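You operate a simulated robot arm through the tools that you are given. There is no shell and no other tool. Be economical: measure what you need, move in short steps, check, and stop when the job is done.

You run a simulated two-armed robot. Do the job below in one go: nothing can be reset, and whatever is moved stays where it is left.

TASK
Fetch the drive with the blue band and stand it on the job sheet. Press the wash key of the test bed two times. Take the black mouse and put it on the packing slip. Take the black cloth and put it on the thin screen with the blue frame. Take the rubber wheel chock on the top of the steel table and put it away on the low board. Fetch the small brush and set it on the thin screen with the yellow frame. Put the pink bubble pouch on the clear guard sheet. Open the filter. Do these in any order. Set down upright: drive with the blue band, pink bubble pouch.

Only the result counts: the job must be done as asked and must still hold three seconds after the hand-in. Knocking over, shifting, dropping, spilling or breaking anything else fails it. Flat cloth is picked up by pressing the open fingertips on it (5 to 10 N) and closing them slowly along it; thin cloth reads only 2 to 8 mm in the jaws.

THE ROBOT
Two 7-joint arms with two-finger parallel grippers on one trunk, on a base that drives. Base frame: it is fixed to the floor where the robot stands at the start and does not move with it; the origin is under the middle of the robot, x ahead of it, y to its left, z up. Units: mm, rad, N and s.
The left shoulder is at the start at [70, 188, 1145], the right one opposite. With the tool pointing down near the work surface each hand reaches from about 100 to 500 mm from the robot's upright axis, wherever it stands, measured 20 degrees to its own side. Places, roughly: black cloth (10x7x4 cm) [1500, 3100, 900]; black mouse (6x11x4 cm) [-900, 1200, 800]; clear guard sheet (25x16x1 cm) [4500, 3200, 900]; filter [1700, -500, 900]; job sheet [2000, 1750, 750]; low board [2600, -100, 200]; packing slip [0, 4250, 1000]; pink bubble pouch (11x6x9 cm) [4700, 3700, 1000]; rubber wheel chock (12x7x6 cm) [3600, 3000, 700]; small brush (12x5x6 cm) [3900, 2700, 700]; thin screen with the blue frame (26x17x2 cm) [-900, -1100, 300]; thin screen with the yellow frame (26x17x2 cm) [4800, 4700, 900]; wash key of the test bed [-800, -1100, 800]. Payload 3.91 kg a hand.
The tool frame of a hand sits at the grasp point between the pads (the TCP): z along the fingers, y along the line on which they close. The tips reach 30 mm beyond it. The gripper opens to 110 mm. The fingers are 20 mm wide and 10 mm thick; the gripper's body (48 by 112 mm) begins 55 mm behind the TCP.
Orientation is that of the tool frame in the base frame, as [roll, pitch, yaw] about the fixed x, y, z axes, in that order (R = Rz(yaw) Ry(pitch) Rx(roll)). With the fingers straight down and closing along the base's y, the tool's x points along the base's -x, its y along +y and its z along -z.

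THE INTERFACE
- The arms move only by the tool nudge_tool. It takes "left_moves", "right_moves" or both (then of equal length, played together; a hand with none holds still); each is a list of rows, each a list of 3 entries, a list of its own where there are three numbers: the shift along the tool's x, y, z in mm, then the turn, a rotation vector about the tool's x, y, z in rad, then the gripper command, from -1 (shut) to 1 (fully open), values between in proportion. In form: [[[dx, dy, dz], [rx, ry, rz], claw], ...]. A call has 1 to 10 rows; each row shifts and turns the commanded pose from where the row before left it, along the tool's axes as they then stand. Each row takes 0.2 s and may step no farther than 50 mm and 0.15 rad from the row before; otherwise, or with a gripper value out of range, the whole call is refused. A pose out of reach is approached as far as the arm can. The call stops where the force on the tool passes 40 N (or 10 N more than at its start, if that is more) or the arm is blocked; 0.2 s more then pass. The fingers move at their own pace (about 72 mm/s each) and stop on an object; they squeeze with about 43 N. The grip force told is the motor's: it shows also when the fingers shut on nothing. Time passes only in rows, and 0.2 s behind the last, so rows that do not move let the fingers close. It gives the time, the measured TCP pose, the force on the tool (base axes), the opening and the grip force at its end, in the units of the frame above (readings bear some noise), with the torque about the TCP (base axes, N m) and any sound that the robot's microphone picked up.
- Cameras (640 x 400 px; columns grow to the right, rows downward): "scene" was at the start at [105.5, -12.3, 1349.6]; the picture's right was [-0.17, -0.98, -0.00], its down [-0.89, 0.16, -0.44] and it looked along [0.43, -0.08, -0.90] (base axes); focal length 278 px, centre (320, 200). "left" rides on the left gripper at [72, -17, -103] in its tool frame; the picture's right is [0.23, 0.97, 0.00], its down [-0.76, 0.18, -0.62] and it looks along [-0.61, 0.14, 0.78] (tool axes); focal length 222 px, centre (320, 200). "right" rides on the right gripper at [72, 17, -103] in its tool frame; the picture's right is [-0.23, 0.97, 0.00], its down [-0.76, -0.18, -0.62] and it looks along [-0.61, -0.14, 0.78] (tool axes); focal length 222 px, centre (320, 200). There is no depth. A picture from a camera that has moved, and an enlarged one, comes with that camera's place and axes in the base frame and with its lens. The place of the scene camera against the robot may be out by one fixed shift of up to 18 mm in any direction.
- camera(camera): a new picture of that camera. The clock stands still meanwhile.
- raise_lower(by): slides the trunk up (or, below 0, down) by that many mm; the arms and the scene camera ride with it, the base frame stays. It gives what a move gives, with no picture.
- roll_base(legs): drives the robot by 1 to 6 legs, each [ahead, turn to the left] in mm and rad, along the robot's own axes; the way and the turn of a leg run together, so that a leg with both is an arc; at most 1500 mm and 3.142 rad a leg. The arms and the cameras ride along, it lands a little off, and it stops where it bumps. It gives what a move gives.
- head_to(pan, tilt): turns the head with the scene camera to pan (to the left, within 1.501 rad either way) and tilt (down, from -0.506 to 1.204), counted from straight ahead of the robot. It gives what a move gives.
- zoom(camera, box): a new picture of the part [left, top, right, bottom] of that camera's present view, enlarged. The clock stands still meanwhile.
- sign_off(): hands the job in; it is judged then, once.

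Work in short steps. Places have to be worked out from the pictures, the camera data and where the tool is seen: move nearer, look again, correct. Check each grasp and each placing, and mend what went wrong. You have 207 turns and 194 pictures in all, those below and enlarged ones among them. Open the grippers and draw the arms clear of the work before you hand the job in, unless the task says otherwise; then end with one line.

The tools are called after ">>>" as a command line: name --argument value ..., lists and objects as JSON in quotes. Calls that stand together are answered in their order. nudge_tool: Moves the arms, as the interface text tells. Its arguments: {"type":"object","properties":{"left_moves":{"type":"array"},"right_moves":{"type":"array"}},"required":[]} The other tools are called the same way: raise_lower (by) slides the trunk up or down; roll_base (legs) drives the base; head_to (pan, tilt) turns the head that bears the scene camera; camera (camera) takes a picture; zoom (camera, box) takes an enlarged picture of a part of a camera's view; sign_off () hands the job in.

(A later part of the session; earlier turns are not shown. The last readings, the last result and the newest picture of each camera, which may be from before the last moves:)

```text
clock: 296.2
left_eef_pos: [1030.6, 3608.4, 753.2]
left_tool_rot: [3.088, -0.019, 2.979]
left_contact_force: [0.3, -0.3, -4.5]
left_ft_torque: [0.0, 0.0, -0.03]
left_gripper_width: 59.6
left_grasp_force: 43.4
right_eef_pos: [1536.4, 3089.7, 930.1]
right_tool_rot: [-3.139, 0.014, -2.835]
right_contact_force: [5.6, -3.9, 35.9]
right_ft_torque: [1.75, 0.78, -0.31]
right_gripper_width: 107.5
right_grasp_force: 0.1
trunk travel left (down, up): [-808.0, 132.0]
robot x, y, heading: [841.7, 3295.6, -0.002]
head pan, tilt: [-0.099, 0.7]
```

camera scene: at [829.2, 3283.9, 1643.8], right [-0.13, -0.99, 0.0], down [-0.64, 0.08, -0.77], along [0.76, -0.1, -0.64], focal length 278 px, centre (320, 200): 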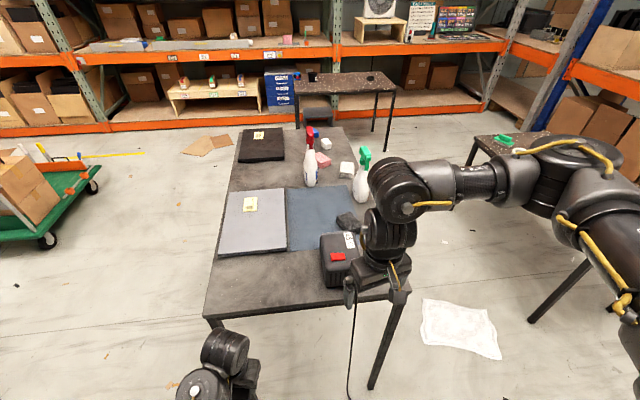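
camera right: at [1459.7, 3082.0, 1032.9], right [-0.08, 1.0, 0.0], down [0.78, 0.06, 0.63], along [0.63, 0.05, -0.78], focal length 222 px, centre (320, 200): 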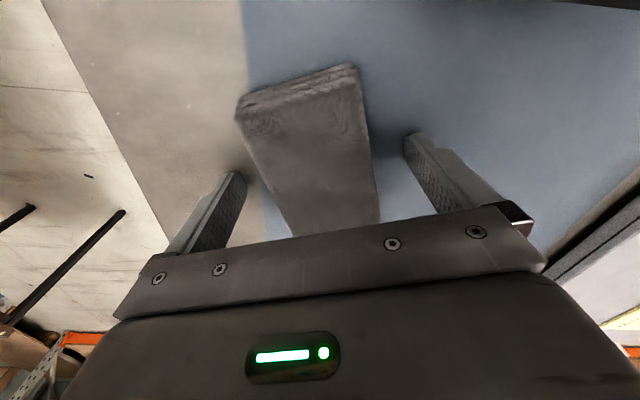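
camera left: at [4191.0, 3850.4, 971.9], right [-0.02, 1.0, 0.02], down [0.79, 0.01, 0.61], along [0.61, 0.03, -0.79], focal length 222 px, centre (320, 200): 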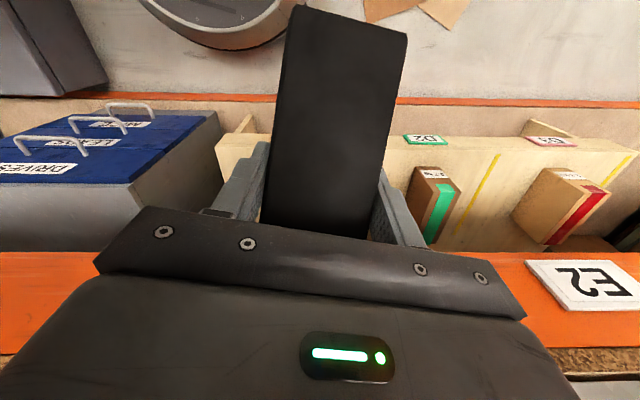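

The tips are on the table: it is at z≈900, so this is already the right depth. I rise 3 mm and close slowly.

>>> nudge_tool --right_moves '[[[0, 0, -4], [0, 0, 0], 1], [[0, 0, 0], [0, 0, 0], 0.6], [[0, 0, 0], [0, 0, 0], 0.4], [[0, 0, 0], [0, 0, 0], 0.2], [[0, 0, 0], [0, 0, 0], 0], [[0, 0, 0], [0, 0, 0], -0.2], [[0, 0, 0], [0, 0, 0], -0.4], [[0, 0, 0], [0, 0, 0], -0.6], [[0, 0, 0], [0, 0, 0], -0.8]]'

>>> camera --camera "right"

```text
clock: 298.2
left_eef_pos: [1030.2, 3608.0, 753.3]
left_tool_rot: [3.089, -0.021, 2.979]
left_contact_force: [-0.2, 0.9, -3.3]
left_ft_torque: [0.02, 0.0, -0.01]
left_gripper_width: 59.8
left_grasp_force: 43.0
right_eef_pos: [1535.0, 3091.0, 929.7]
right_tool_rot: [3.141, 0.01, -2.834]
right_contact_force: [-1.9, 5.0, 21.6]
right_ft_torque: [0.34, 0.31, 0.25]
right_gripper_width: 65.5
right_grasp_force: 42.7
trunk travel left (down, up): [-808.0, 132.0]
robot x, y, heading: [841.8, 3299.0, 0.003]
head pan, tilt: [-0.099, 0.7]
```

```text
98 pictures are left
camera right: at [1459.3, 3083.3, 1032.7], right [-0.08, 1.0, 0.0], down [0.77, 0.06, 0.63], along [0.63, 0.05, -0.78], focal length 222 px, centre (320, 200)
```

right: 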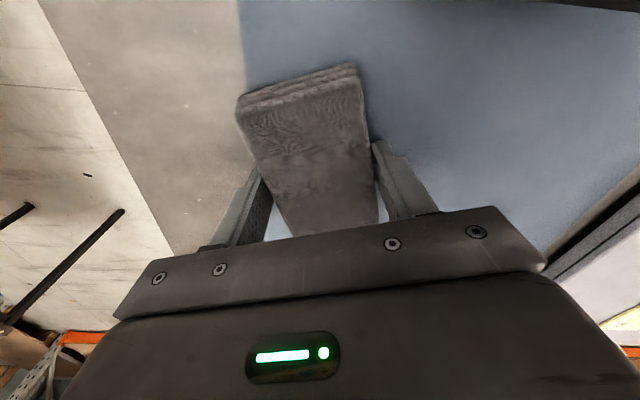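

The cloth stack is gripped at 65 mm. I lift it and check.

>>> nudge_tool --right_moves '[[[0, 0, -10], [0, 0, 0], -0.9], [[0, 0, -20], [0, 0, 0], -1], [[0, 0, -35], [0, 0, 0], -1], [[0, 0, -40], [0, 0, 0], -1], [[0, 0, -40], [0, 0, 0], -1]]'

>>> camera --camera "scene"

```text
clock: 299.4
left_eef_pos: [1032.0, 3607.3, 752.3]
left_tool_rot: [3.088, -0.022, 2.978]
left_contact_force: [0.0, 0.2, -3.6]
left_ft_torque: [-0.01, 0.0, -0.01]
left_gripper_width: 59.7
left_grasp_force: 42.9
right_eef_pos: [1534.3, 3086.4, 1071.6]
right_tool_rot: [-3.142, 0.006, -2.833]
right_contact_force: [0.3, 0.0, 0.7]
right_ft_torque: [-0.02, -0.02, 0.04]
right_gripper_width: 65.3
right_grasp_force: 42.6
trunk travel left (down, up): [-808.0, 132.0]
robot x, y, heading: [840.3, 3298.2, 0.005]
head pan, tilt: [-0.099, 0.7]
```

```text
97 pictures are left
camera scene: at [967.6, 3289.6, 1533.8], right [-0.1, -1.0, 0.0], down [-0.64, 0.06, -0.77], along [0.76, -0.07, -0.64], focal length 278 px, centre (320, 200)
```

scene: 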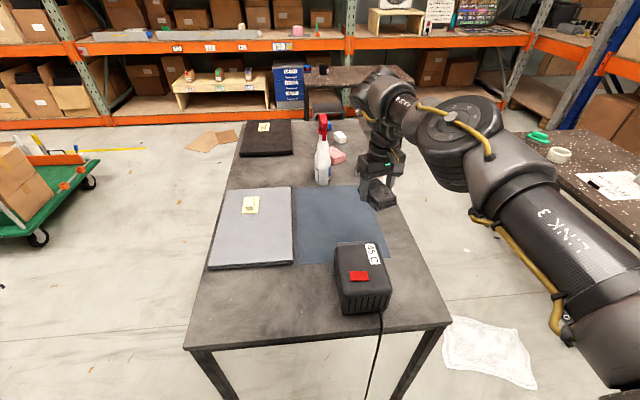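

The cloth is held. I retract, back out west, and drive south along x≈-100, west of the cardboard on the floor.

>>> nudge_tool --right_moves '[[[45, 15, -8], [0, 0, 0], -1], [[45, 15, -8], [0, 0, 0], -1], [[45, 15, -8], [0, 0, 0], -1], [[45, 10, 0], [0, 0, 0], -1]]'

>>> roll_base --legs '[[-640, 0], [0, -1.782], [1400, 0]]'

>>> head_to --pan 0 --tilt 0.35

>>> camera --camera "scene"

>>> head_to --pan -1.0 --tilt 0.35

>>> camera --camera "scene"

```text
clock: 300.4
left_eef_pos: [1032.2, 3606.7, 753.0]
left_tool_rot: [3.087, -0.019, 2.979]
left_contact_force: [-0.2, -0.4, -3.2]
left_ft_torque: [0.03, -0.01, -0.01]
left_gripper_width: 59.9
left_grasp_force: 43.2
right_eef_pos: [1341.5, 3079.2, 1097.5]
right_tool_rot: [3.138, 0.008, -2.836]
right_contact_force: [-0.6, -0.2, -0.4]
right_ft_torque: [0.03, -0.03, -0.02]
right_gripper_width: 65.3
right_grasp_force: 43.6
trunk travel left (down, up): [-808.0, 132.0]
robot x, y, heading: [839.2, 3298.4, 0.008]
head pan, tilt: [-0.099, 0.7]
```

```text
clock: 314.9
left_eef_pos: [164.6, 1651.5, 753.5]
left_tool_rot: [3.087, -0.024, 1.184]
left_contact_force: [-0.4, 0.8, -3.0]
left_ft_torque: [0.0, -0.03, 0.01]
left_gripper_width: 59.6
left_grasp_force: 42.6
right_eef_pos: [-416.4, 1464.6, 1097.4]
right_tool_rot: [3.14, 0.007, 1.655]
right_contact_force: [0.3, 0.2, -1.2]
right_ft_torque: [0.02, -0.01, 0.01]
right_gripper_width: 65.0
right_grasp_force: 43.2
trunk travel left (down, up): [-808.0, 132.0]
robot x, y, heading: [-92.9, 1907.6, -1.796]
head pan, tilt: [-0.099, 0.7]
```

```text
clock: 315.8
left_eef_pos: [164.8, 1651.2, 751.8]
left_tool_rot: [3.089, -0.024, 1.182]
left_contact_force: [1.0, -0.6, -3.8]
left_ft_torque: [0.04, 0.02, 0.01]
left_gripper_width: 59.7
left_grasp_force: 43.0
right_eef_pos: [-416.1, 1464.1, 1096.6]
right_tool_rot: [3.139, 0.008, 1.654]
right_contact_force: [-0.7, 0.0, -0.8]
right_ft_torque: [-0.02, 0.01, 0.03]
right_gripper_width: 64.9
right_grasp_force: 42.3
trunk travel left (down, up): [-808.0, 132.0]
robot x, y, heading: [-92.8, 1908.5, -1.794]
head pan, tilt: [0.0, 0.351]
```

```text
96 pictures are left
camera scene: at [-130.9, 1767.5, 1565.0], right [-0.98, 0.22, 0.0], down [0.08, 0.34, -0.94], along [-0.21, -0.92, -0.34], focal length 278 px, centre (320, 200)
```

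scene: 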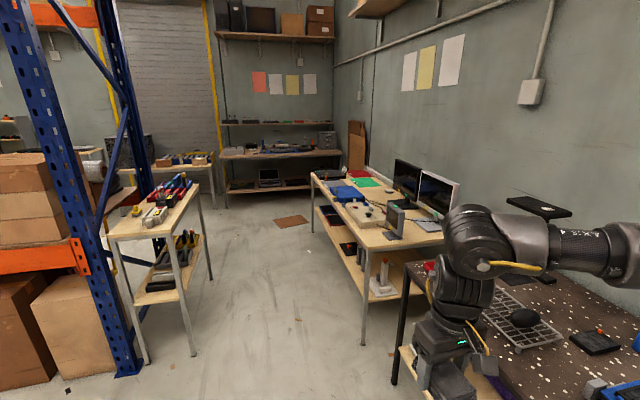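

```text
clock: 317.0
left_eef_pos: [165.1, 1651.2, 751.3]
left_tool_rot: [3.087, -0.023, 1.182]
left_contact_force: [0.0, 0.0, -4.4]
left_ft_torque: [-0.01, -0.02, -0.01]
left_gripper_width: 59.4
left_grasp_force: 43.3
right_eef_pos: [-416.5, 1465.1, 1096.5]
right_tool_rot: [3.141, 0.008, 1.654]
right_contact_force: [0.1, -0.2, 0.6]
right_ft_torque: [-0.01, 0.0, -0.01]
right_gripper_width: 64.8
right_grasp_force: 43.1
trunk travel left (down, up): [-808.0, 132.0]
robot x, y, heading: [-92.4, 1908.2, -1.79]
head pan, tilt: [-1.0, 0.351]
```

```text
95 pictures are left
camera scene: at [-197.8, 1826.4, 1565.1], right [-0.34, 0.94, 0.0], down [0.32, 0.12, -0.94], along [-0.88, -0.32, -0.34], focal length 278 px, centre (320, 200)
```

scene: 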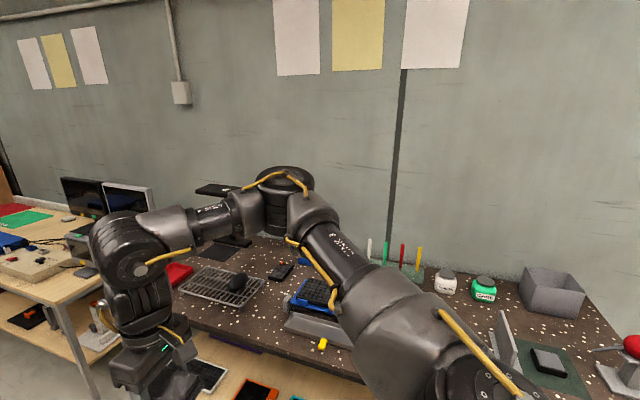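

The mouse lies on the bench at right (on a wire rack); the corridor ahead is about 1 m wide (x −731…346). I drive south along x≈-190 to the test bed.

>>> roll_base --legs '[[0, 0.185], [1250, 0], [1250, 0]]'

>>> head_to --pan -1.2 --tilt 0.5

>>> camera --camera "scene"

>>> head_to --pan -0.3 --tilt 0.4

>>> camera --camera "scene"

```text
clock: 330.1
left_eef_pos: [156.1, -811.4, 752.0]
left_tool_rot: [3.087, -0.022, 1.391]
left_contact_force: [-0.1, 0.2, -3.0]
left_ft_torque: [-0.01, 0.0, -0.01]
left_gripper_width: 59.7
left_grasp_force: 43.4
right_eef_pos: [-374.3, -1112.6, 1098.6]
right_tool_rot: [3.14, 0.008, 1.861]
right_contact_force: [0.2, -0.3, -0.4]
right_ft_torque: [-0.01, 0.0, -0.01]
right_gripper_width: 65.1
right_grasp_force: 42.8
trunk travel left (down, up): [-808.0, 132.0]
robot x, y, heading: [-152.3, -615.6, -1.587]
head pan, tilt: [-1.0, 0.351]
```

```text
clock: 330.8
left_eef_pos: [154.4, -811.6, 752.4]
left_tool_rot: [3.086, -0.022, 1.392]
left_contact_force: [0.1, -0.8, -3.2]
left_ft_torque: [-0.01, 0.0, -0.01]
left_gripper_width: 59.6
left_grasp_force: 42.7
right_eef_pos: [-376.5, -1113.6, 1097.1]
right_tool_rot: [3.141, 0.007, 1.86]
right_contact_force: [-0.1, -0.4, -0.7]
right_ft_torque: [-0.01, 0.01, 0.0]
right_gripper_width: 65.1
right_grasp_force: 42.8
trunk travel left (down, up): [-808.0, 132.0]
robot x, y, heading: [-150.8, -612.0, -1.585]
head pan, tilt: [-1.201, 0.499]
```

```text
94 pictures are left
camera scene: at [-241.7, -696.5, 1551.5], right [-0.35, 0.94, 0.0], down [0.45, 0.17, -0.88], along [-0.82, -0.31, -0.48], focal length 278 px, centre (320, 200)
```

scene: 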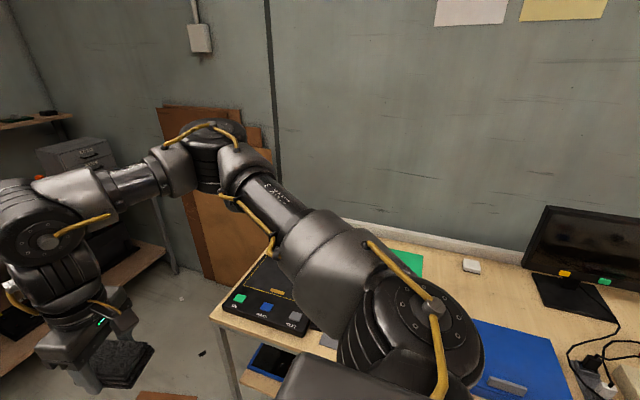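

```text
clock: 332.0
left_eef_pos: [156.6, -811.5, 752.0]
left_tool_rot: [3.086, -0.023, 1.392]
left_contact_force: [-1.1, 0.1, -3.7]
left_ft_torque: [0.03, 0.02, 0.01]
left_gripper_width: 60.0
left_grasp_force: 42.7
right_eef_pos: [-374.2, -1113.2, 1097.6]
right_tool_rot: [3.139, 0.006, 1.859]
right_contact_force: [-0.7, -0.2, -0.6]
right_ft_torque: [0.0, 0.0, 0.0]
right_gripper_width: 65.1
right_grasp_force: 43.1
trunk travel left (down, up): [-808.0, 132.0]
robot x, y, heading: [-150.2, -615.4, -1.586]
head pan, tilt: [-0.3, 0.4]
```

```text
93 pictures are left
camera scene: at [-185.3, -752.6, 1560.6], right [-0.95, 0.31, 0.0], down [0.12, 0.37, -0.92], along [-0.29, -0.88, -0.39], focal length 278 px, centre (320, 200)
```

scene: 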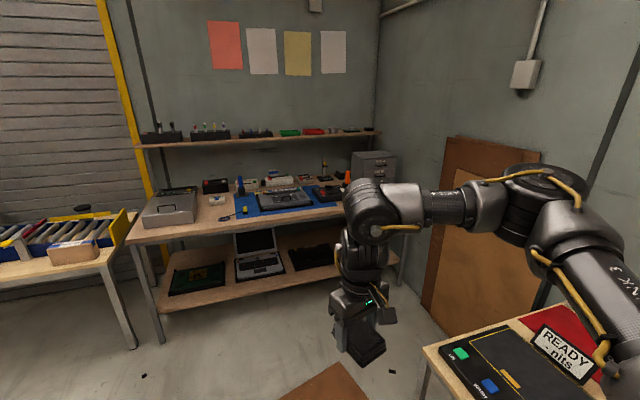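

The black test bed with coloured keys is at the south end of this bench. I move level with it and face west.

>>> roll_base --legs '[[450, 0], [0, -1.556]]'

>>> head_to --pan 0.1 --tilt 0.65

>>> camera --camera "scene"

```text
clock: 338.5
left_eef_pos: [-351.1, -1374.1, 752.1]
left_tool_rot: [3.087, -0.023, -0.169]
left_contact_force: [0.6, -0.3, -3.6]
left_ft_torque: [0.02, -0.05, -0.02]
left_gripper_width: 59.4
left_grasp_force: 43.1
right_eef_pos: [-659.0, -849.2, 1097.2]
right_tool_rot: [3.139, 0.007, 0.302]
right_contact_force: [0.1, 1.0, -0.3]
right_ft_torque: [-0.01, 0.01, -0.01]
right_gripper_width: 65.0
right_grasp_force: 43.3
trunk travel left (down, up): [-808.0, 132.0]
robot x, y, heading: [-151.3, -1065.5, 3.136]
head pan, tilt: [-0.3, 0.4]
```

```text
clock: 339.4
left_eef_pos: [-350.1, -1373.6, 751.5]
left_tool_rot: [3.087, -0.023, -0.168]
left_contact_force: [0.0, 0.8, -4.4]
left_ft_torque: [0.01, 0.0, 0.0]
left_gripper_width: 60.0
left_grasp_force: 42.8
right_eef_pos: [-660.2, -847.8, 1097.4]
right_tool_rot: [3.14, 0.006, 0.302]
right_contact_force: [-0.3, 0.8, -0.8]
right_ft_torque: [0.0, -0.01, -0.06]
right_gripper_width: 65.0
right_grasp_force: 42.1
trunk travel left (down, up): [-808.0, 132.0]
robot x, y, heading: [-156.1, -1066.4, 3.14]
head pan, tilt: [0.099, 0.649]
```

```text
92 pictures are left
camera scene: at [-298.1, -1075.8, 1538.1], right [-0.1, 1.0, 0.0], down [0.6, 0.06, -0.8], along [-0.79, -0.08, -0.6], focal length 278 px, centre (320, 200)
```

scene: 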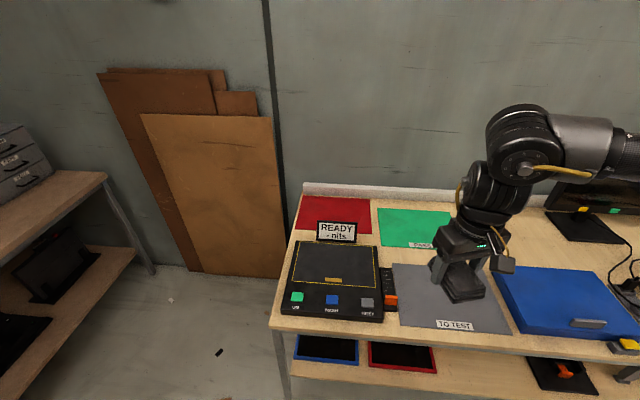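

The test bed's three keys and, below it, the blue-framed screen are in view. I zoom on the key labels.

>>> zoom --camera "scene" --box '[276, 280, 404, 380]'

>>> zoom --camera "scene" --box '[284, 285, 388, 325]'

```text
4.00 times, centred on (340, 330) of scene
camera zoom: at [-298.1, -1075.8, 1538.1], right [-0.1, 1.0, 0.0], down [0.6, 0.06, -0.8], along [-0.79, -0.08, -0.6], focal length 1114 px, centre (240, -320)
```

zoom: 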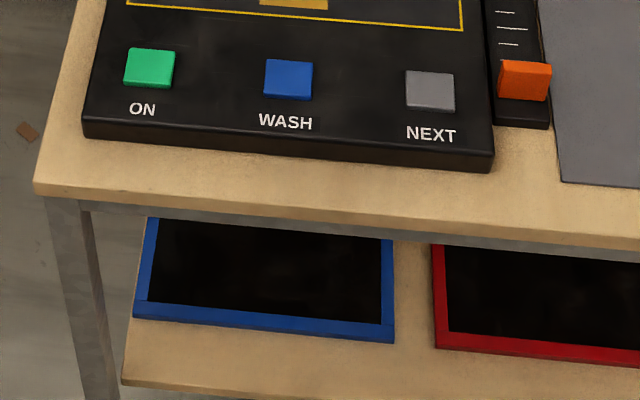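

```text
6.15 times, centred on (336, 305) of scene
camera zoom: at [-298.1, -1075.8, 1538.1], right [-0.1, 1.0, 0.0], down [0.6, 0.06, -0.8], along [-0.79, -0.08, -0.6], focal length 1713 px, centre (222, -446)
```

zoom: 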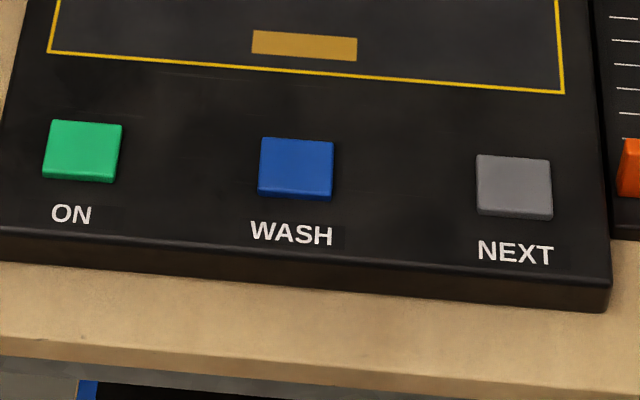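

WASH is the blue key, triangulated at about (-782,-1087,796). The blue screen lies on the lower board (front edge x≈-805, y≈-1102, z≈320). First the cloth: I shift the robot so the right arm can reach in under the bench, staying back for now.

>>> roll_base --legs '[[-250, 0], [0, 0.6], [240, 0], [0, -0.45]]'

>>> raise_lower --by -350

```text
clock: 345.5
left_eef_pos: [-260.2, -1535.4, 752.5]
left_tool_rot: [3.09, -0.022, -0.027]
left_contact_force: [0.0, 0.0, -3.8]
left_ft_torque: [-0.01, -0.04, -0.03]
left_gripper_width: 59.7
left_grasp_force: 43.1
right_eef_pos: [-640.4, -1058.6, 1096.9]
right_tool_rot: [3.141, 0.006, 0.447]
right_contact_force: [0.0, -0.4, -0.7]
right_ft_torque: [0.0, -0.02, -0.02]
right_gripper_width: 65.0
right_grasp_force: 42.5
trunk travel left (down, up): [-808.0, 132.0]
robot x, y, heading: [-113.1, -1203.9, -3.002]
head pan, tilt: [0.099, 0.649]
```

```text
clock: 349.0
left_eef_pos: [-261.1, -1536.1, 402.3]
left_tool_rot: [3.087, -0.024, -0.026]
left_contact_force: [0.2, 0.2, -2.6]
left_ft_torque: [-0.01, 0.0, 0.0]
left_gripper_width: 60.0
left_grasp_force: 43.2
right_eef_pos: [-641.4, -1057.7, 747.6]
right_tool_rot: [3.14, 0.006, 0.447]
right_contact_force: [1.0, 0.0, -0.5]
right_ft_torque: [-0.02, -0.01, 0.0]
right_gripper_width: 65.0
right_grasp_force: 42.3
trunk travel left (down, up): [-458.0, 482.0]
robot x, y, heading: [-111.1, -1205.4, -2.998]
head pan, tilt: [0.099, 0.649]
```

I lower the hand in front of the bench while tilting it forward and squaring it to the bench.

>>> nudge_tool --right_moves '[[[3, 4, 33], [0, -0.065, 0.045], -1], [[5, 4, 33], [0, -0.065, 0.045], -1], [[7, 4, 33], [0, -0.065, 0.045], -1], [[9, 4, 32], [0, -0.065, 0.045], -1], [[11, 4, 32], [0, -0.065, 0.045], -1], [[13, 4, 31], [0, -0.065, 0.045], -1], [[15, 4, 30], [0, -0.065, 0.045], -1], [[17, 4, 30], [0, -0.065, 0.045], -1], [[19, 4, 29], [0, -0.065, 0.045], -1], [[20, 4, 28], [0, -0.065, 0.045], -1]]'

>>> camera --camera "right"

```text
clock: 351.2
left_eef_pos: [-261.4, -1535.8, 401.7]
left_tool_rot: [3.088, -0.022, -0.026]
left_contact_force: [0.6, -1.4, -3.9]
left_ft_torque: [-0.01, 0.0, 0.01]
left_gripper_width: 59.9
left_grasp_force: 43.0
right_eef_pos: [-606.7, -1103.2, 411.8]
right_tool_rot: [2.966, 0.628, -0.081]
right_contact_force: [-0.4, 0.1, 0.2]
right_ft_torque: [0.0, -0.02, 0.0]
right_gripper_width: 64.8
right_grasp_force: 43.1
trunk travel left (down, up): [-458.0, 482.0]
robot x, y, heading: [-114.9, -1202.3, -3.003]
head pan, tilt: [0.099, 0.649]
```

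```text
89 pictures are left
camera right: at [-486.9, -1112.4, 453.6], right [-0.16, -0.95, 0.27], down [-0.25, 0.3, 0.92], along [-0.95, 0.08, -0.29], focal length 222 px, centre (320, 200)
```

right: 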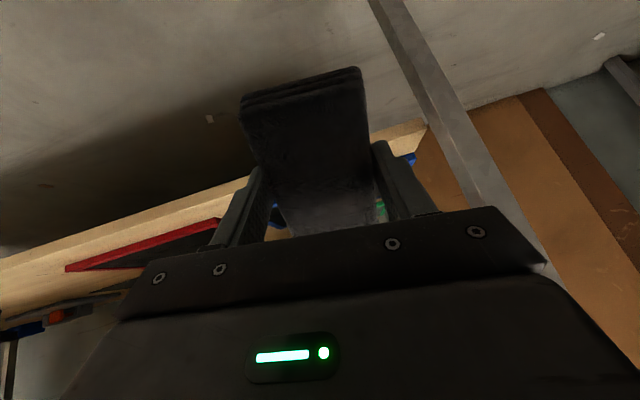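

The cloth is held right at the level of the lower board. I straighten the small twist, then roll 200 mm in.

>>> nudge_tool --right_moves '[[[0, -14, 0], [0.09, 0, -0.03], -1], [[0, -14, 0], [0.085, 0, -0.03], -1], [[0, 0, 0], [0, 0, 0], -1]]'

>>> roll_base --legs '[[200, 0]]'

>>> camera --camera "right"

>>> camera --camera "scene"

```text
clock: 352.0
left_eef_pos: [-260.1, -1535.2, 402.7]
left_tool_rot: [3.088, -0.022, -0.026]
left_contact_force: [-0.6, 0.1, -3.5]
left_ft_torque: [-0.02, 0.02, 0.0]
left_gripper_width: 59.5
left_grasp_force: 42.9
right_eef_pos: [-607.5, -1076.7, 408.9]
right_tool_rot: [-3.1, 0.632, -0.008]
right_contact_force: [-0.5, 0.0, -0.1]
right_ft_torque: [-0.02, -0.03, -0.01]
right_gripper_width: 64.9
right_grasp_force: 42.9
trunk travel left (down, up): [-458.0, 482.0]
robot x, y, heading: [-113.8, -1199.4, -3.003]
head pan, tilt: [0.099, 0.649]
```

```text
clock: 353.5
left_eef_pos: [-454.9, -1562.6, 401.5]
left_tool_rot: [3.089, -0.023, -0.027]
left_contact_force: [-0.8, -0.2, -3.5]
left_ft_torque: [0.01, 0.0, -0.03]
left_gripper_width: 59.5
left_grasp_force: 43.6
right_eef_pos: [-800.9, -1102.5, 409.6]
right_tool_rot: [-3.1, 0.629, -0.009]
right_contact_force: [-0.5, 0.8, -1.1]
right_ft_torque: [0.0, -0.01, 0.01]
right_gripper_width: 64.8
right_grasp_force: 42.8
trunk travel left (down, up): [-458.0, 482.0]
robot x, y, heading: [-305.1, -1231.7, -3.012]
head pan, tilt: [0.099, 0.649]
```

```text
88 pictures are left
camera right: at [-682.6, -1126.2, 449.1], right [-0.22, -0.97, 0.1], down [-0.24, 0.15, 0.96], along [-0.95, 0.18, -0.27], focal length 222 px, centre (320, 200)
```

right: 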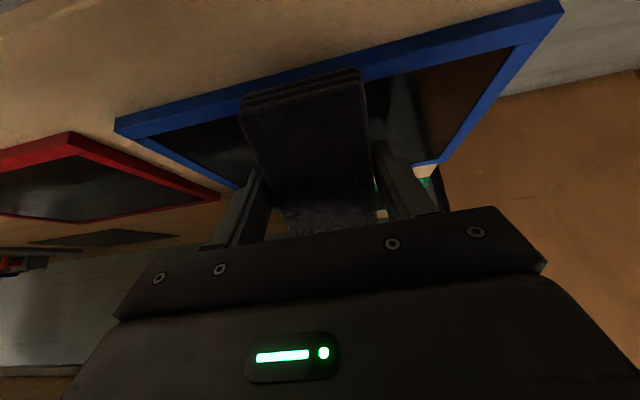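

```text
87 pictures are left
camera scene: at [-446.5, -1258.9, 1187.9], right [-0.23, 0.97, 0.0], down [0.59, 0.14, -0.8], along [-0.77, -0.19, -0.61], focal length 278 px, centre (320, 200)
```

scene: 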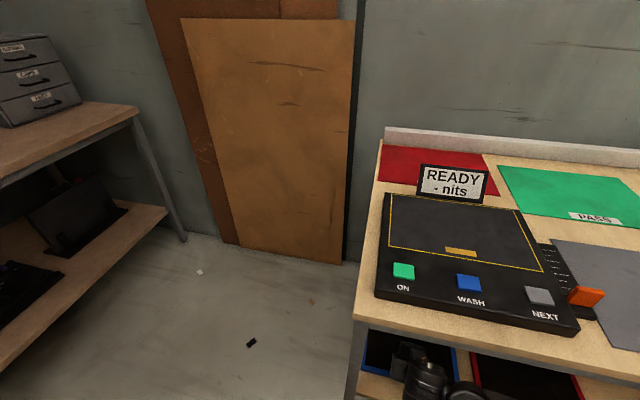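

The screen is right below, spanning x −804…−985, centred at y≈-1096. I extend 85 mm forward and lower 15 mm.

>>> nudge_tool --right_moves '[[[-32, 0, 24], [0, 0, 0], -1], [[-32, 0, 24], [0, 0, 0], -1], [[3, 0, 5], [0, 0, 0], -1], [[6, 0, 8], [0, 0, 0], -1], [[0, 0, 0], [0, 0, 0], -1]]'

>>> camera --camera "right"

```text
clock: 354.7
left_eef_pos: [-454.0, -1562.6, 401.6]
left_tool_rot: [3.087, -0.022, -0.028]
left_contact_force: [-1.1, -0.7, -3.2]
left_ft_torque: [0.0, 0.01, 0.02]
left_gripper_width: 59.6
left_grasp_force: 42.9
right_eef_pos: [-886.7, -1100.3, 399.5]
right_tool_rot: [-3.113, 0.648, -0.021]
right_contact_force: [3.3, -0.1, 17.8]
right_ft_torque: [-0.25, -0.63, 0.04]
right_gripper_width: 64.8
right_grasp_force: 42.5
trunk travel left (down, up): [-458.0, 482.0]
robot x, y, heading: [-307.6, -1232.5, -3.003]
head pan, tilt: [0.099, 0.649]
stopped in row 5 (right hand): the force on the tool passed its limit (the readings are from after the stop); the commanded pose is now the measured one
```

```text
86 pictures are left
camera right: at [-767.5, -1123.6, 438.3], right [-0.22, -0.97, 0.11], down [-0.22, 0.16, 0.96], along [-0.95, 0.19, -0.25], focal length 222 px, centre (320, 200)
```

right: 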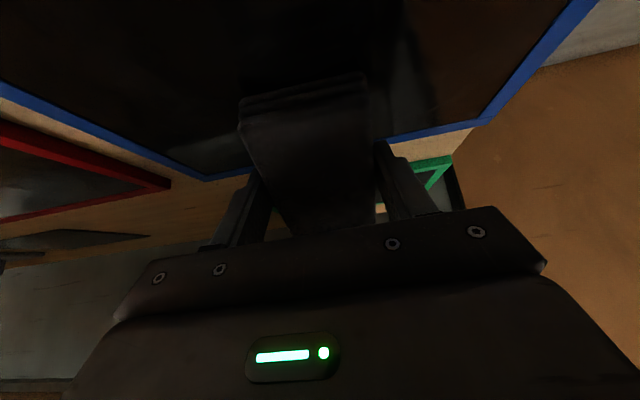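

The cloth's lower edge rests on the screen. I ease up slightly, open, and draw back along the hand's axis.

>>> nudge_tool --right_moves '[[[-1, 0, -2], [0, 0, 0], -1], [[0, 0, 0], [0, 0, 0], 0.3], [[0, 0, 0], [0, 0, 0], 0.6], [[0, 0, 0], [0, 0, 0], 1], [[0, 0, 0], [0, 0, 0], 1]]'

>>> camera --camera "right"

```text
clock: 355.9
left_eef_pos: [-455.6, -1562.6, 401.8]
left_tool_rot: [3.086, -0.022, -0.028]
left_contact_force: [1.1, -0.2, -3.2]
left_ft_torque: [0.01, -0.02, 0.0]
left_gripper_width: 59.8
left_grasp_force: 42.9
right_eef_pos: [-885.8, -1098.8, 399.8]
right_tool_rot: [-3.109, 0.64, -0.02]
right_contact_force: [-0.6, 0.5, -1.0]
right_ft_torque: [0.01, -0.01, -0.01]
right_gripper_width: 110.0
right_grasp_force: 0.0
trunk travel left (down, up): [-458.0, 482.0]
robot x, y, heading: [-304.8, -1227.8, -3.004]
head pan, tilt: [0.099, 0.649]
```

```text
85 pictures are left
camera right: at [-767.0, -1123.2, 438.6], right [-0.22, -0.97, 0.11], down [-0.23, 0.16, 0.96], along [-0.95, 0.19, -0.26], focal length 222 px, centre (320, 200)
```

right: 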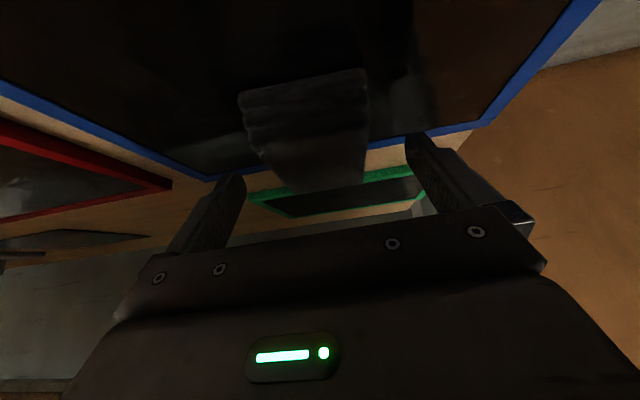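

The cloth lies flat on the screen. I draw the hand back and roll out.

>>> nudge_tool --right_moves '[[[0, 0, -30], [0, 0, 0], 1], [[0, 0, -30], [0, 0, 0], 1]]'

>>> roll_base --legs '[[-280, 0]]'

>>> camera --camera "right"

```text
clock: 356.5
left_eef_pos: [-455.2, -1561.4, 401.5]
left_tool_rot: [3.088, -0.022, -0.03]
left_contact_force: [-0.3, -0.3, -2.9]
left_ft_torque: [0.0, 0.0, 0.01]
left_gripper_width: 59.6
left_grasp_force: 42.7
right_eef_pos: [-851.2, -1102.0, 448.5]
right_tool_rot: [-3.107, 0.641, -0.018]
right_contact_force: [-0.3, 0.2, 0.3]
right_ft_torque: [0.0, -0.02, -0.01]
right_gripper_width: 110.5
right_grasp_force: 0.1
trunk travel left (down, up): [-458.0, 482.0]
robot x, y, heading: [-304.7, -1228.0, -3.006]
head pan, tilt: [0.099, 0.649]
```

```text
clock: 358.5
left_eef_pos: [-178.4, -1523.9, 402.8]
left_tool_rot: [3.086, -0.024, -0.027]
left_contact_force: [1.0, 0.8, -2.7]
left_ft_torque: [-0.02, -0.05, 0.01]
left_gripper_width: 59.6
left_grasp_force: 43.5
right_eef_pos: [-574.1, -1063.1, 447.3]
right_tool_rot: [-3.108, 0.643, -0.019]
right_contact_force: [-0.6, 0.2, 0.4]
right_ft_torque: [-0.07, 0.01, 0.0]
right_gripper_width: 110.3
right_grasp_force: 0.0
trunk travel left (down, up): [-458.0, 482.0]
robot x, y, heading: [-32.2, -1192.5, -2.997]
head pan, tilt: [0.099, 0.649]
```

```text
84 pictures are left
camera right: at [-455.3, -1088.0, 486.6], right [-0.22, -0.97, 0.11], down [-0.23, 0.16, 0.96], along [-0.95, 0.19, -0.26], focal length 222 px, centre (320, 200)
```

right: 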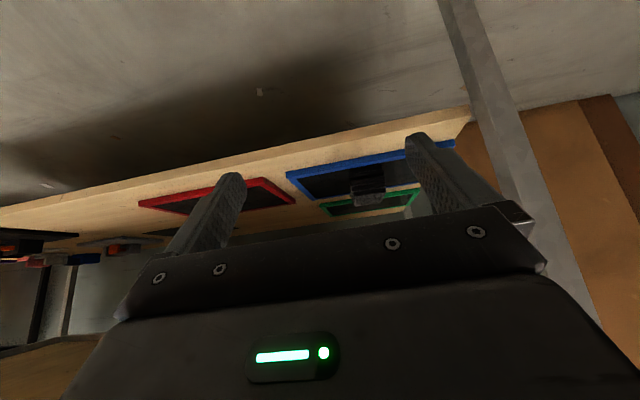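

Now the wash key. I raise the trunk, close the right gripper, and straighten the hand in front of the bench.

>>> raise_lower --by 450

>>> nudge_tool --right_moves '[[[0, 0, 0], [-0.01, 0.13, 0], 0], [[0, 0, 0], [-0.01, 0.13, 0], -0.5], [[0, 0, 0], [-0.01, 0.13, 0], -1], [[0, 0, 0], [0, 0.13, 0], -1], [[0, 0, 0], [0, 0.12, 0], -1], [[0, 0, -10], [0, 0, 0], -1], [[0, 0, 0], [0, 0, 0], -1]]'

>>> roll_base --legs '[[190, 0]]'

>>> camera --camera "right"

>>> camera --camera "scene"

```text
refused: 450 is not a number from -400 to 400
```

```text
clock: 360.1
left_eef_pos: [-179.3, -1524.3, 402.6]
left_tool_rot: [3.087, -0.022, -0.028]
left_contact_force: [-0.3, 0.6, -4.0]
left_ft_torque: [0.04, -0.02, 0.01]
left_gripper_width: 59.6
left_grasp_force: 43.9
right_eef_pos: [-576.0, -1064.5, 457.7]
right_tool_rot: [-3.141, 0.003, -0.026]
right_contact_force: [0.1, 0.0, -0.9]
right_ft_torque: [-0.01, 0.02, 0.04]
right_gripper_width: 0.1
right_grasp_force: 37.3
trunk travel left (down, up): [-458.0, 482.0]
robot x, y, heading: [-27.8, -1190.0, -3.004]
head pan, tilt: [0.099, 0.649]
```

```text
clock: 361.6
left_eef_pos: [-368.4, -1551.1, 400.6]
left_tool_rot: [3.088, -0.023, -0.029]
left_contact_force: [-0.4, 0.1, -3.0]
left_ft_torque: [-0.01, -0.01, 0.01]
left_gripper_width: 59.7
left_grasp_force: 42.6
right_eef_pos: [-763.2, -1089.6, 457.1]
right_tool_rot: [-3.141, 0.002, -0.026]
right_contact_force: [0.3, 0.2, 0.3]
right_ft_torque: [0.01, 0.02, 0.03]
right_gripper_width: 0.1
right_grasp_force: 37.8
trunk travel left (down, up): [-458.0, 482.0]
robot x, y, heading: [-216.4, -1219.4, -3.008]
head pan, tilt: [0.099, 0.649]
```

```text
83 pictures are left
camera right: at [-691.7, -1110.8, 561.1], right [-0.25, -0.97, 0.0], down [-0.76, 0.2, 0.62], along [-0.6, 0.16, -0.78], focal length 222 px, centre (320, 200)
```

right: 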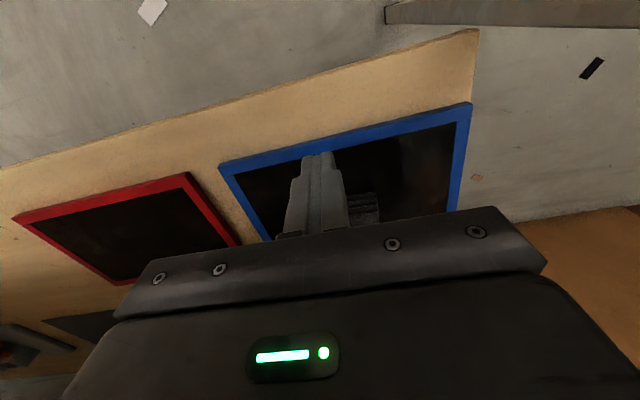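

```text
82 pictures are left
camera scene: at [-358.4, -1246.6, 1187.9], right [-0.23, 0.97, 0.0], down [0.59, 0.14, -0.8], along [-0.77, -0.19, -0.61], focal length 278 px, centre (320, 200)
```

scene: 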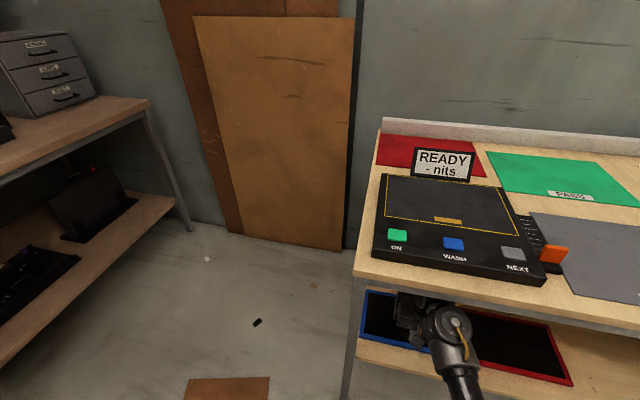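

The lift was refused, so the hand went in under the bench, luckily touching nothing. I roll back out, raise the trunk by 400, and approach again.

>>> roll_base --legs '[[-190, 0]]'

>>> raise_lower --by 400

>>> raise_lower --by 60

>>> roll_base --legs '[[170, 0]]'

>>> camera --camera "right"

```text
clock: 363.2
left_eef_pos: [-176.2, -1524.6, 402.8]
left_tool_rot: [3.087, -0.022, -0.024]
left_contact_force: [0.8, -0.5, -4.2]
left_ft_torque: [-0.05, 0.0, 0.01]
left_gripper_width: 59.6
left_grasp_force: 43.4
right_eef_pos: [-573.8, -1066.0, 458.2]
right_tool_rot: [-3.14, 0.004, -0.024]
right_contact_force: [1.0, 0.0, -0.5]
right_ft_torque: [0.01, -0.01, 0.0]
right_gripper_width: 0.1
right_grasp_force: 37.9
trunk travel left (down, up): [-458.0, 482.0]
robot x, y, heading: [-27.8, -1192.1, -2.998]
head pan, tilt: [0.099, 0.649]
```

```text
clock: 367.0
left_eef_pos: [-176.1, -1523.7, 801.9]
left_tool_rot: [3.087, -0.022, -0.023]
left_contact_force: [-1.0, -1.1, -3.9]
left_ft_torque: [-0.01, -0.01, 0.03]
left_gripper_width: 59.5
left_grasp_force: 43.5
right_eef_pos: [-573.6, -1067.1, 859.6]
right_tool_rot: [3.141, 0.002, -0.022]
right_contact_force: [0.5, -0.1, -0.1]
right_ft_torque: [0.01, 0.04, 0.0]
right_gripper_width: 0.0
right_grasp_force: 36.8
trunk travel left (down, up): [-858.0, 82.0]
robot x, y, heading: [-27.2, -1191.1, -3.004]
head pan, tilt: [0.099, 0.649]
```

```text
clock: 368.0
left_eef_pos: [-177.1, -1524.9, 861.9]
left_tool_rot: [3.087, -0.022, -0.026]
left_contact_force: [0.2, 0.3, -3.4]
left_ft_torque: [0.0, -0.01, -0.01]
left_gripper_width: 59.4
left_grasp_force: 43.3
right_eef_pos: [-574.5, -1066.5, 918.9]
right_tool_rot: [-3.141, 0.002, -0.023]
right_contact_force: [0.6, -0.4, -0.1]
right_ft_torque: [-0.03, 0.0, 0.03]
right_gripper_width: 0.0
right_grasp_force: 38.0
trunk travel left (down, up): [-918.0, 22.0]
robot x, y, heading: [-29.7, -1189.8, -3.002]
head pan, tilt: [0.099, 0.649]
```

```text
clock: 369.5
left_eef_pos: [-346.8, -1548.4, 863.0]
left_tool_rot: [3.087, -0.022, -0.027]
left_contact_force: [-0.3, 0.6, -3.0]
left_ft_torque: [0.0, 0.01, 0.03]
left_gripper_width: 59.9
left_grasp_force: 43.2
right_eef_pos: [-741.7, -1088.8, 919.3]
right_tool_rot: [3.142, 0.004, -0.025]
right_contact_force: [-0.1, 0.1, -0.3]
right_ft_torque: [0.01, 0.01, -0.03]
right_gripper_width: 0.1
right_grasp_force: 37.6
trunk travel left (down, up): [-918.0, 22.0]
robot x, y, heading: [-199.8, -1212.2, -3.004]
head pan, tilt: [0.099, 0.649]
```

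```text
81 pictures are left
camera right: at [-670.9, -1109.0, 1022.3], right [-0.25, -0.97, 0.0], down [-0.75, 0.2, 0.63], along [-0.61, 0.16, -0.78], focal length 222 px, centre (320, 200)
```

right: 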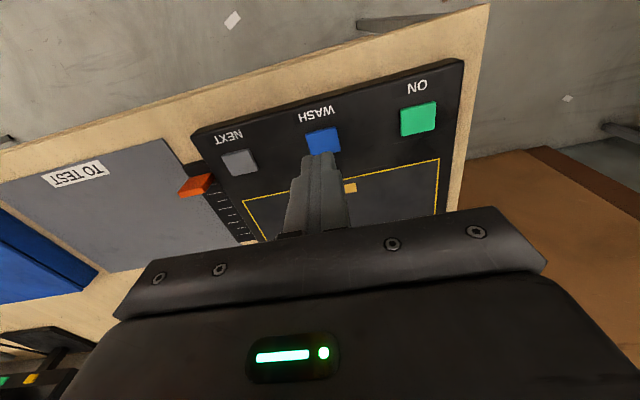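

The blue WASH key is at about (-771,-1087). I move over it and descend to 15 mm above.

>>> nudge_tool --right_moves '[[[-30, -2, 0], [0, 0, 0], -1], [[0, 0, 40], [0, 0, 0], -1], [[0, 0, 35], [0, 0, 0], -1], [[0, 0, 0], [0, 0, 0], -1]]'

>>> camera --camera "right"

>>> zoom --camera "scene" --box '[300, 180, 480, 300]'

```text
clock: 370.5
left_eef_pos: [-346.7, -1547.1, 861.3]
left_tool_rot: [3.089, -0.023, -0.024]
left_contact_force: [0.2, -0.4, -2.3]
left_ft_torque: [-0.02, 0.03, -0.01]
left_gripper_width: 59.9
left_grasp_force: 43.0
right_eef_pos: [-775.8, -1086.4, 842.3]
right_tool_rot: [-3.14, 0.004, -0.025]
right_contact_force: [1.4, 0.4, 0.5]
right_ft_torque: [0.02, 0.01, 0.0]
right_gripper_width: 0.0
right_grasp_force: 37.5
trunk travel left (down, up): [-918.0, 22.0]
robot x, y, heading: [-199.1, -1211.0, -3.007]
head pan, tilt: [0.099, 0.649]
```

```text
80 pictures are left
camera right: at [-703.6, -1106.5, 945.2], right [-0.25, -0.97, 0.0], down [-0.76, 0.2, 0.63], along [-0.61, 0.16, -0.78], focal length 222 px, centre (320, 200)
```

right: 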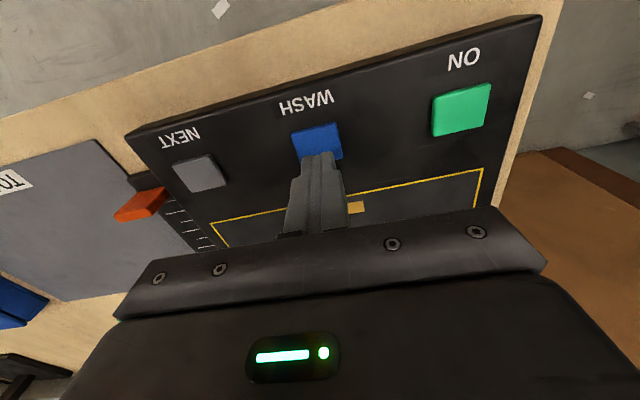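

```text
3.33 times, centred on (390, 240) of scene
camera zoom: at [-338.0, -1244.4, 1648.1], right [-0.24, 0.97, 0.0], down [0.59, 0.14, -0.8], along [-0.77, -0.19, -0.6], focal length 928 px, centre (87, 67)
```

zoom: 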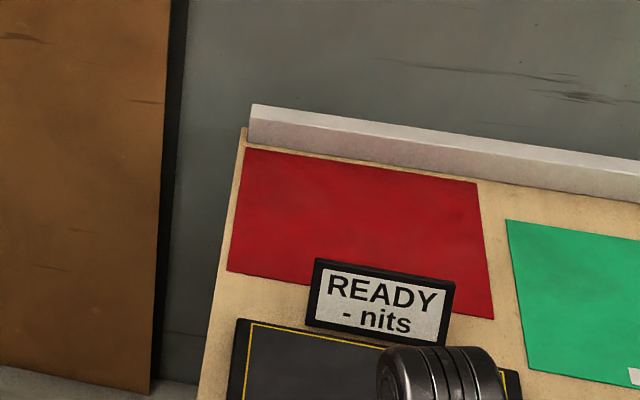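

The tip is nearly over the key; I shift 6 mm toward me and go down until contact.

>>> nudge_tool --right_moves '[[[6, 0, 0], [0, 0, 0], -1], [[0, 0, 8], [0, 0, 0], -1], [[0, 0, 4], [0, 0, 0], -1], [[0, 0, 2], [0, 0, 0], -1], [[0, 0, 2], [0, 0, 0], -1]]'

```text
clock: 371.7
left_eef_pos: [-348.1, -1547.2, 862.1]
left_tool_rot: [3.087, -0.023, -0.024]
left_contact_force: [-0.4, 0.1, -3.9]
left_ft_torque: [-0.04, 0.0, -0.01]
left_gripper_width: 59.9
left_grasp_force: 43.2
right_eef_pos: [-768.6, -1088.1, 827.4]
right_tool_rot: [-3.142, 0.001, -0.022]
right_contact_force: [0.2, 0.7, 0.6]
right_ft_torque: [-0.01, -0.01, 0.0]
right_gripper_width: 0.0
right_grasp_force: 37.6
trunk travel left (down, up): [-918.0, 22.0]
robot x, y, heading: [-198.9, -1216.0, -3.0]
head pan, tilt: [0.099, 0.649]
```

Tip at z≈797, no contact yet. I press on in 1.5 mm rows.

>>> nudge_tool --right_moves '[[[0, 0, 1.5], [0, 0, 0], -1], [[0, 0, 1.5], [0, 0, 0], -1], [[0, 0, 1.5], [0, 0, 0], -1]]'

```text
clock: 372.5
left_eef_pos: [-348.1, -1546.6, 862.0]
left_tool_rot: [3.09, -0.024, -0.025]
left_contact_force: [0.8, -0.8, -4.0]
left_ft_torque: [-0.04, 0.01, 0.04]
left_gripper_width: 59.6
left_grasp_force: 43.2
right_eef_pos: [-767.8, -1086.6, 823.8]
right_tool_rot: [-3.141, 0.001, -0.025]
right_contact_force: [-0.2, 0.2, -0.2]
right_ft_torque: [-0.02, 0.0, 0.03]
right_gripper_width: 0.0
right_grasp_force: 38.1
trunk travel left (down, up): [-918.0, 22.0]
robot x, y, heading: [-202.5, -1214.9, -3.002]
head pan, tilt: [0.099, 0.649]
```

>>> nudge_tool --right_moves '[[[0, 0, 1.5], [0, 0, 0], -1], [[0, 0, 1.5], [0, 0, 0], -1], [[0, 0, 1.5], [0, 0, 0], -1]]'

>>> camera --camera "right"

```text
clock: 373.3
left_eef_pos: [-347.0, -1547.0, 861.3]
left_tool_rot: [3.087, -0.024, -0.026]
left_contact_force: [-0.6, 0.2, -2.8]
left_ft_torque: [-0.01, 0.02, -0.04]
left_gripper_width: 59.8
left_grasp_force: 43.4
right_eef_pos: [-768.9, -1085.7, 817.9]
right_tool_rot: [3.141, 0.003, -0.023]
right_contact_force: [-0.1, 0.2, -0.8]
right_ft_torque: [-0.01, 0.0, 0.0]
right_gripper_width: 0.1
right_grasp_force: 37.8
trunk travel left (down, up): [-918.0, 22.0]
robot x, y, heading: [-198.1, -1216.4, -3.0]
head pan, tilt: [0.099, 0.649]
```

```text
78 pictures are left
camera right: at [-696.6, -1106.4, 921.4], right [-0.25, -0.97, 0.0], down [-0.76, 0.2, 0.62], along [-0.6, 0.16, -0.78], focal length 222 px, centre (320, 200)
```

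right: 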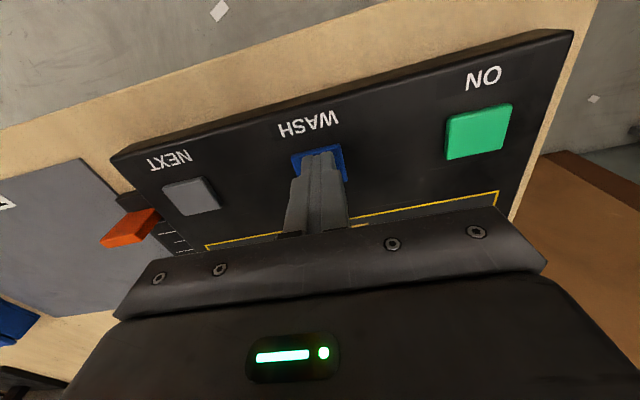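

The tip is right over the key. I continue.

>>> nudge_tool --right_moves '[[[0, 0, 1.5], [0, 0, 0], -1], [[0, 0, 1.5], [0, 0, 0], -1], [[0, 0, 1.5], [0, 0, 0], -1]]'

```text
clock: 374.1
left_eef_pos: [-347.3, -1547.8, 861.9]
left_tool_rot: [3.086, -0.024, -0.025]
left_contact_force: [-0.4, -0.3, -4.0]
left_ft_torque: [-0.02, 0.0, 0.01]
left_gripper_width: 59.7
left_grasp_force: 42.9
right_eef_pos: [-768.5, -1086.3, 814.8]
right_tool_rot: [-3.142, 0.002, -0.026]
right_contact_force: [0.0, 0.2, -0.4]
right_ft_torque: [0.02, 0.01, 0.0]
right_gripper_width: 0.0
right_grasp_force: 37.9
trunk travel left (down, up): [-918.0, 22.0]
robot x, y, heading: [-198.1, -1213.5, -3.006]
head pan, tilt: [0.099, 0.649]
```

>>> nudge_tool --right_moves '[[[0, 0, 1.5], [0, 0, 0], -1], [[0, 0, 1.5], [0, 0, 0], -1], [[0, 0, 1.5], [0, 0, 0], -1]]'

```text
clock: 374.9
left_eef_pos: [-347.4, -1547.9, 862.1]
left_tool_rot: [3.088, -0.023, -0.027]
left_contact_force: [-0.7, 0.6, -3.8]
left_ft_torque: [0.01, -0.03, 0.02]
left_gripper_width: 59.8
left_grasp_force: 42.8
right_eef_pos: [-768.4, -1086.9, 810.3]
right_tool_rot: [-3.141, 0.005, -0.024]
right_contact_force: [0.8, 1.0, 3.7]
right_ft_torque: [0.06, -0.04, -0.01]
right_gripper_width: 0.0
right_grasp_force: 37.7
trunk travel left (down, up): [-918.0, 22.0]
robot x, y, heading: [-198.3, -1212.1, -2.999]
head pan, tilt: [0.099, 0.649]
heard: click
```

A click: the key has been pressed once. I rise 12 mm to let it come up.

>>> nudge_tool --right_moves '[[[0, 0, -6], [0, 0, 0], -1], [[0, 0, -6], [0, 0, 0], -1], [[0, 0, 0], [0, 0, 0], -1]]'

>>> camera --camera "right"

```text
clock: 375.7
left_eef_pos: [-346.8, -1548.7, 861.7]
left_tool_rot: [3.088, -0.026, -0.026]
left_contact_force: [0.1, -0.4, -2.3]
left_ft_torque: [-0.01, -0.01, -0.03]
left_gripper_width: 59.7
left_grasp_force: 43.0
right_eef_pos: [-769.2, -1085.1, 821.3]
right_tool_rot: [-3.141, 0.001, -0.024]
right_contact_force: [-0.4, 0.6, -0.1]
right_ft_torque: [-0.02, -0.01, -0.01]
right_gripper_width: 0.0
right_grasp_force: 38.4
trunk travel left (down, up): [-918.0, 22.0]
robot x, y, heading: [-196.6, -1214.4, -3.007]
head pan, tilt: [0.099, 0.649]
```

```text
77 pictures are left
camera right: at [-697.5, -1106.2, 924.7], right [-0.25, -0.97, 0.0], down [-0.76, 0.2, 0.62], along [-0.6, 0.16, -0.78], focal length 222 px, centre (320, 200)
```

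right: 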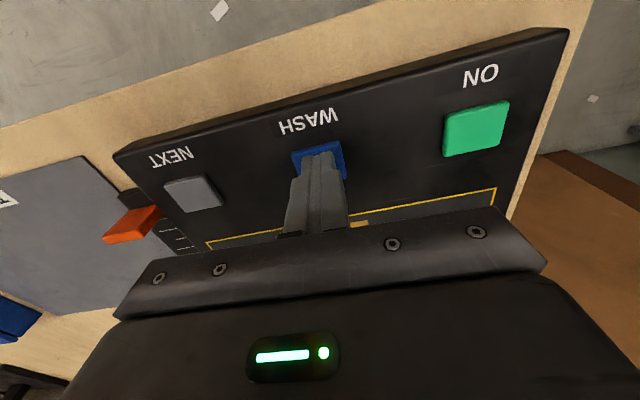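

Second press: down 11 mm in small rows to the same depth, listening for one click.

>>> nudge_tool --right_moves '[[[0, 0, 4], [0, 0, 0], -1], [[0, 0, 3], [0, 0, 0], -1], [[0, 0, 2], [0, 0, 0], -1], [[0, 0, 1.5], [0, 0, 0], -1], [[0, 0, 1], [0, 0, 0], -1]]'

```text
clock: 376.9
left_eef_pos: [-347.2, -1547.7, 862.1]
left_tool_rot: [3.088, -0.023, -0.025]
left_contact_force: [0.1, -0.2, -3.0]
left_ft_torque: [-0.03, -0.01, -0.01]
left_gripper_width: 59.5
left_grasp_force: 43.5
right_eef_pos: [-769.3, -1086.7, 811.2]
right_tool_rot: [3.141, 0.003, -0.025]
right_contact_force: [-0.1, 1.9, 2.9]
right_ft_torque: [0.04, 0.02, -0.01]
right_gripper_width: 0.2
right_grasp_force: 38.1
trunk travel left (down, up): [-918.0, 22.0]
robot x, y, heading: [-196.5, -1217.3, -3.005]
head pan, tilt: [0.099, 0.649]
heard: click
```

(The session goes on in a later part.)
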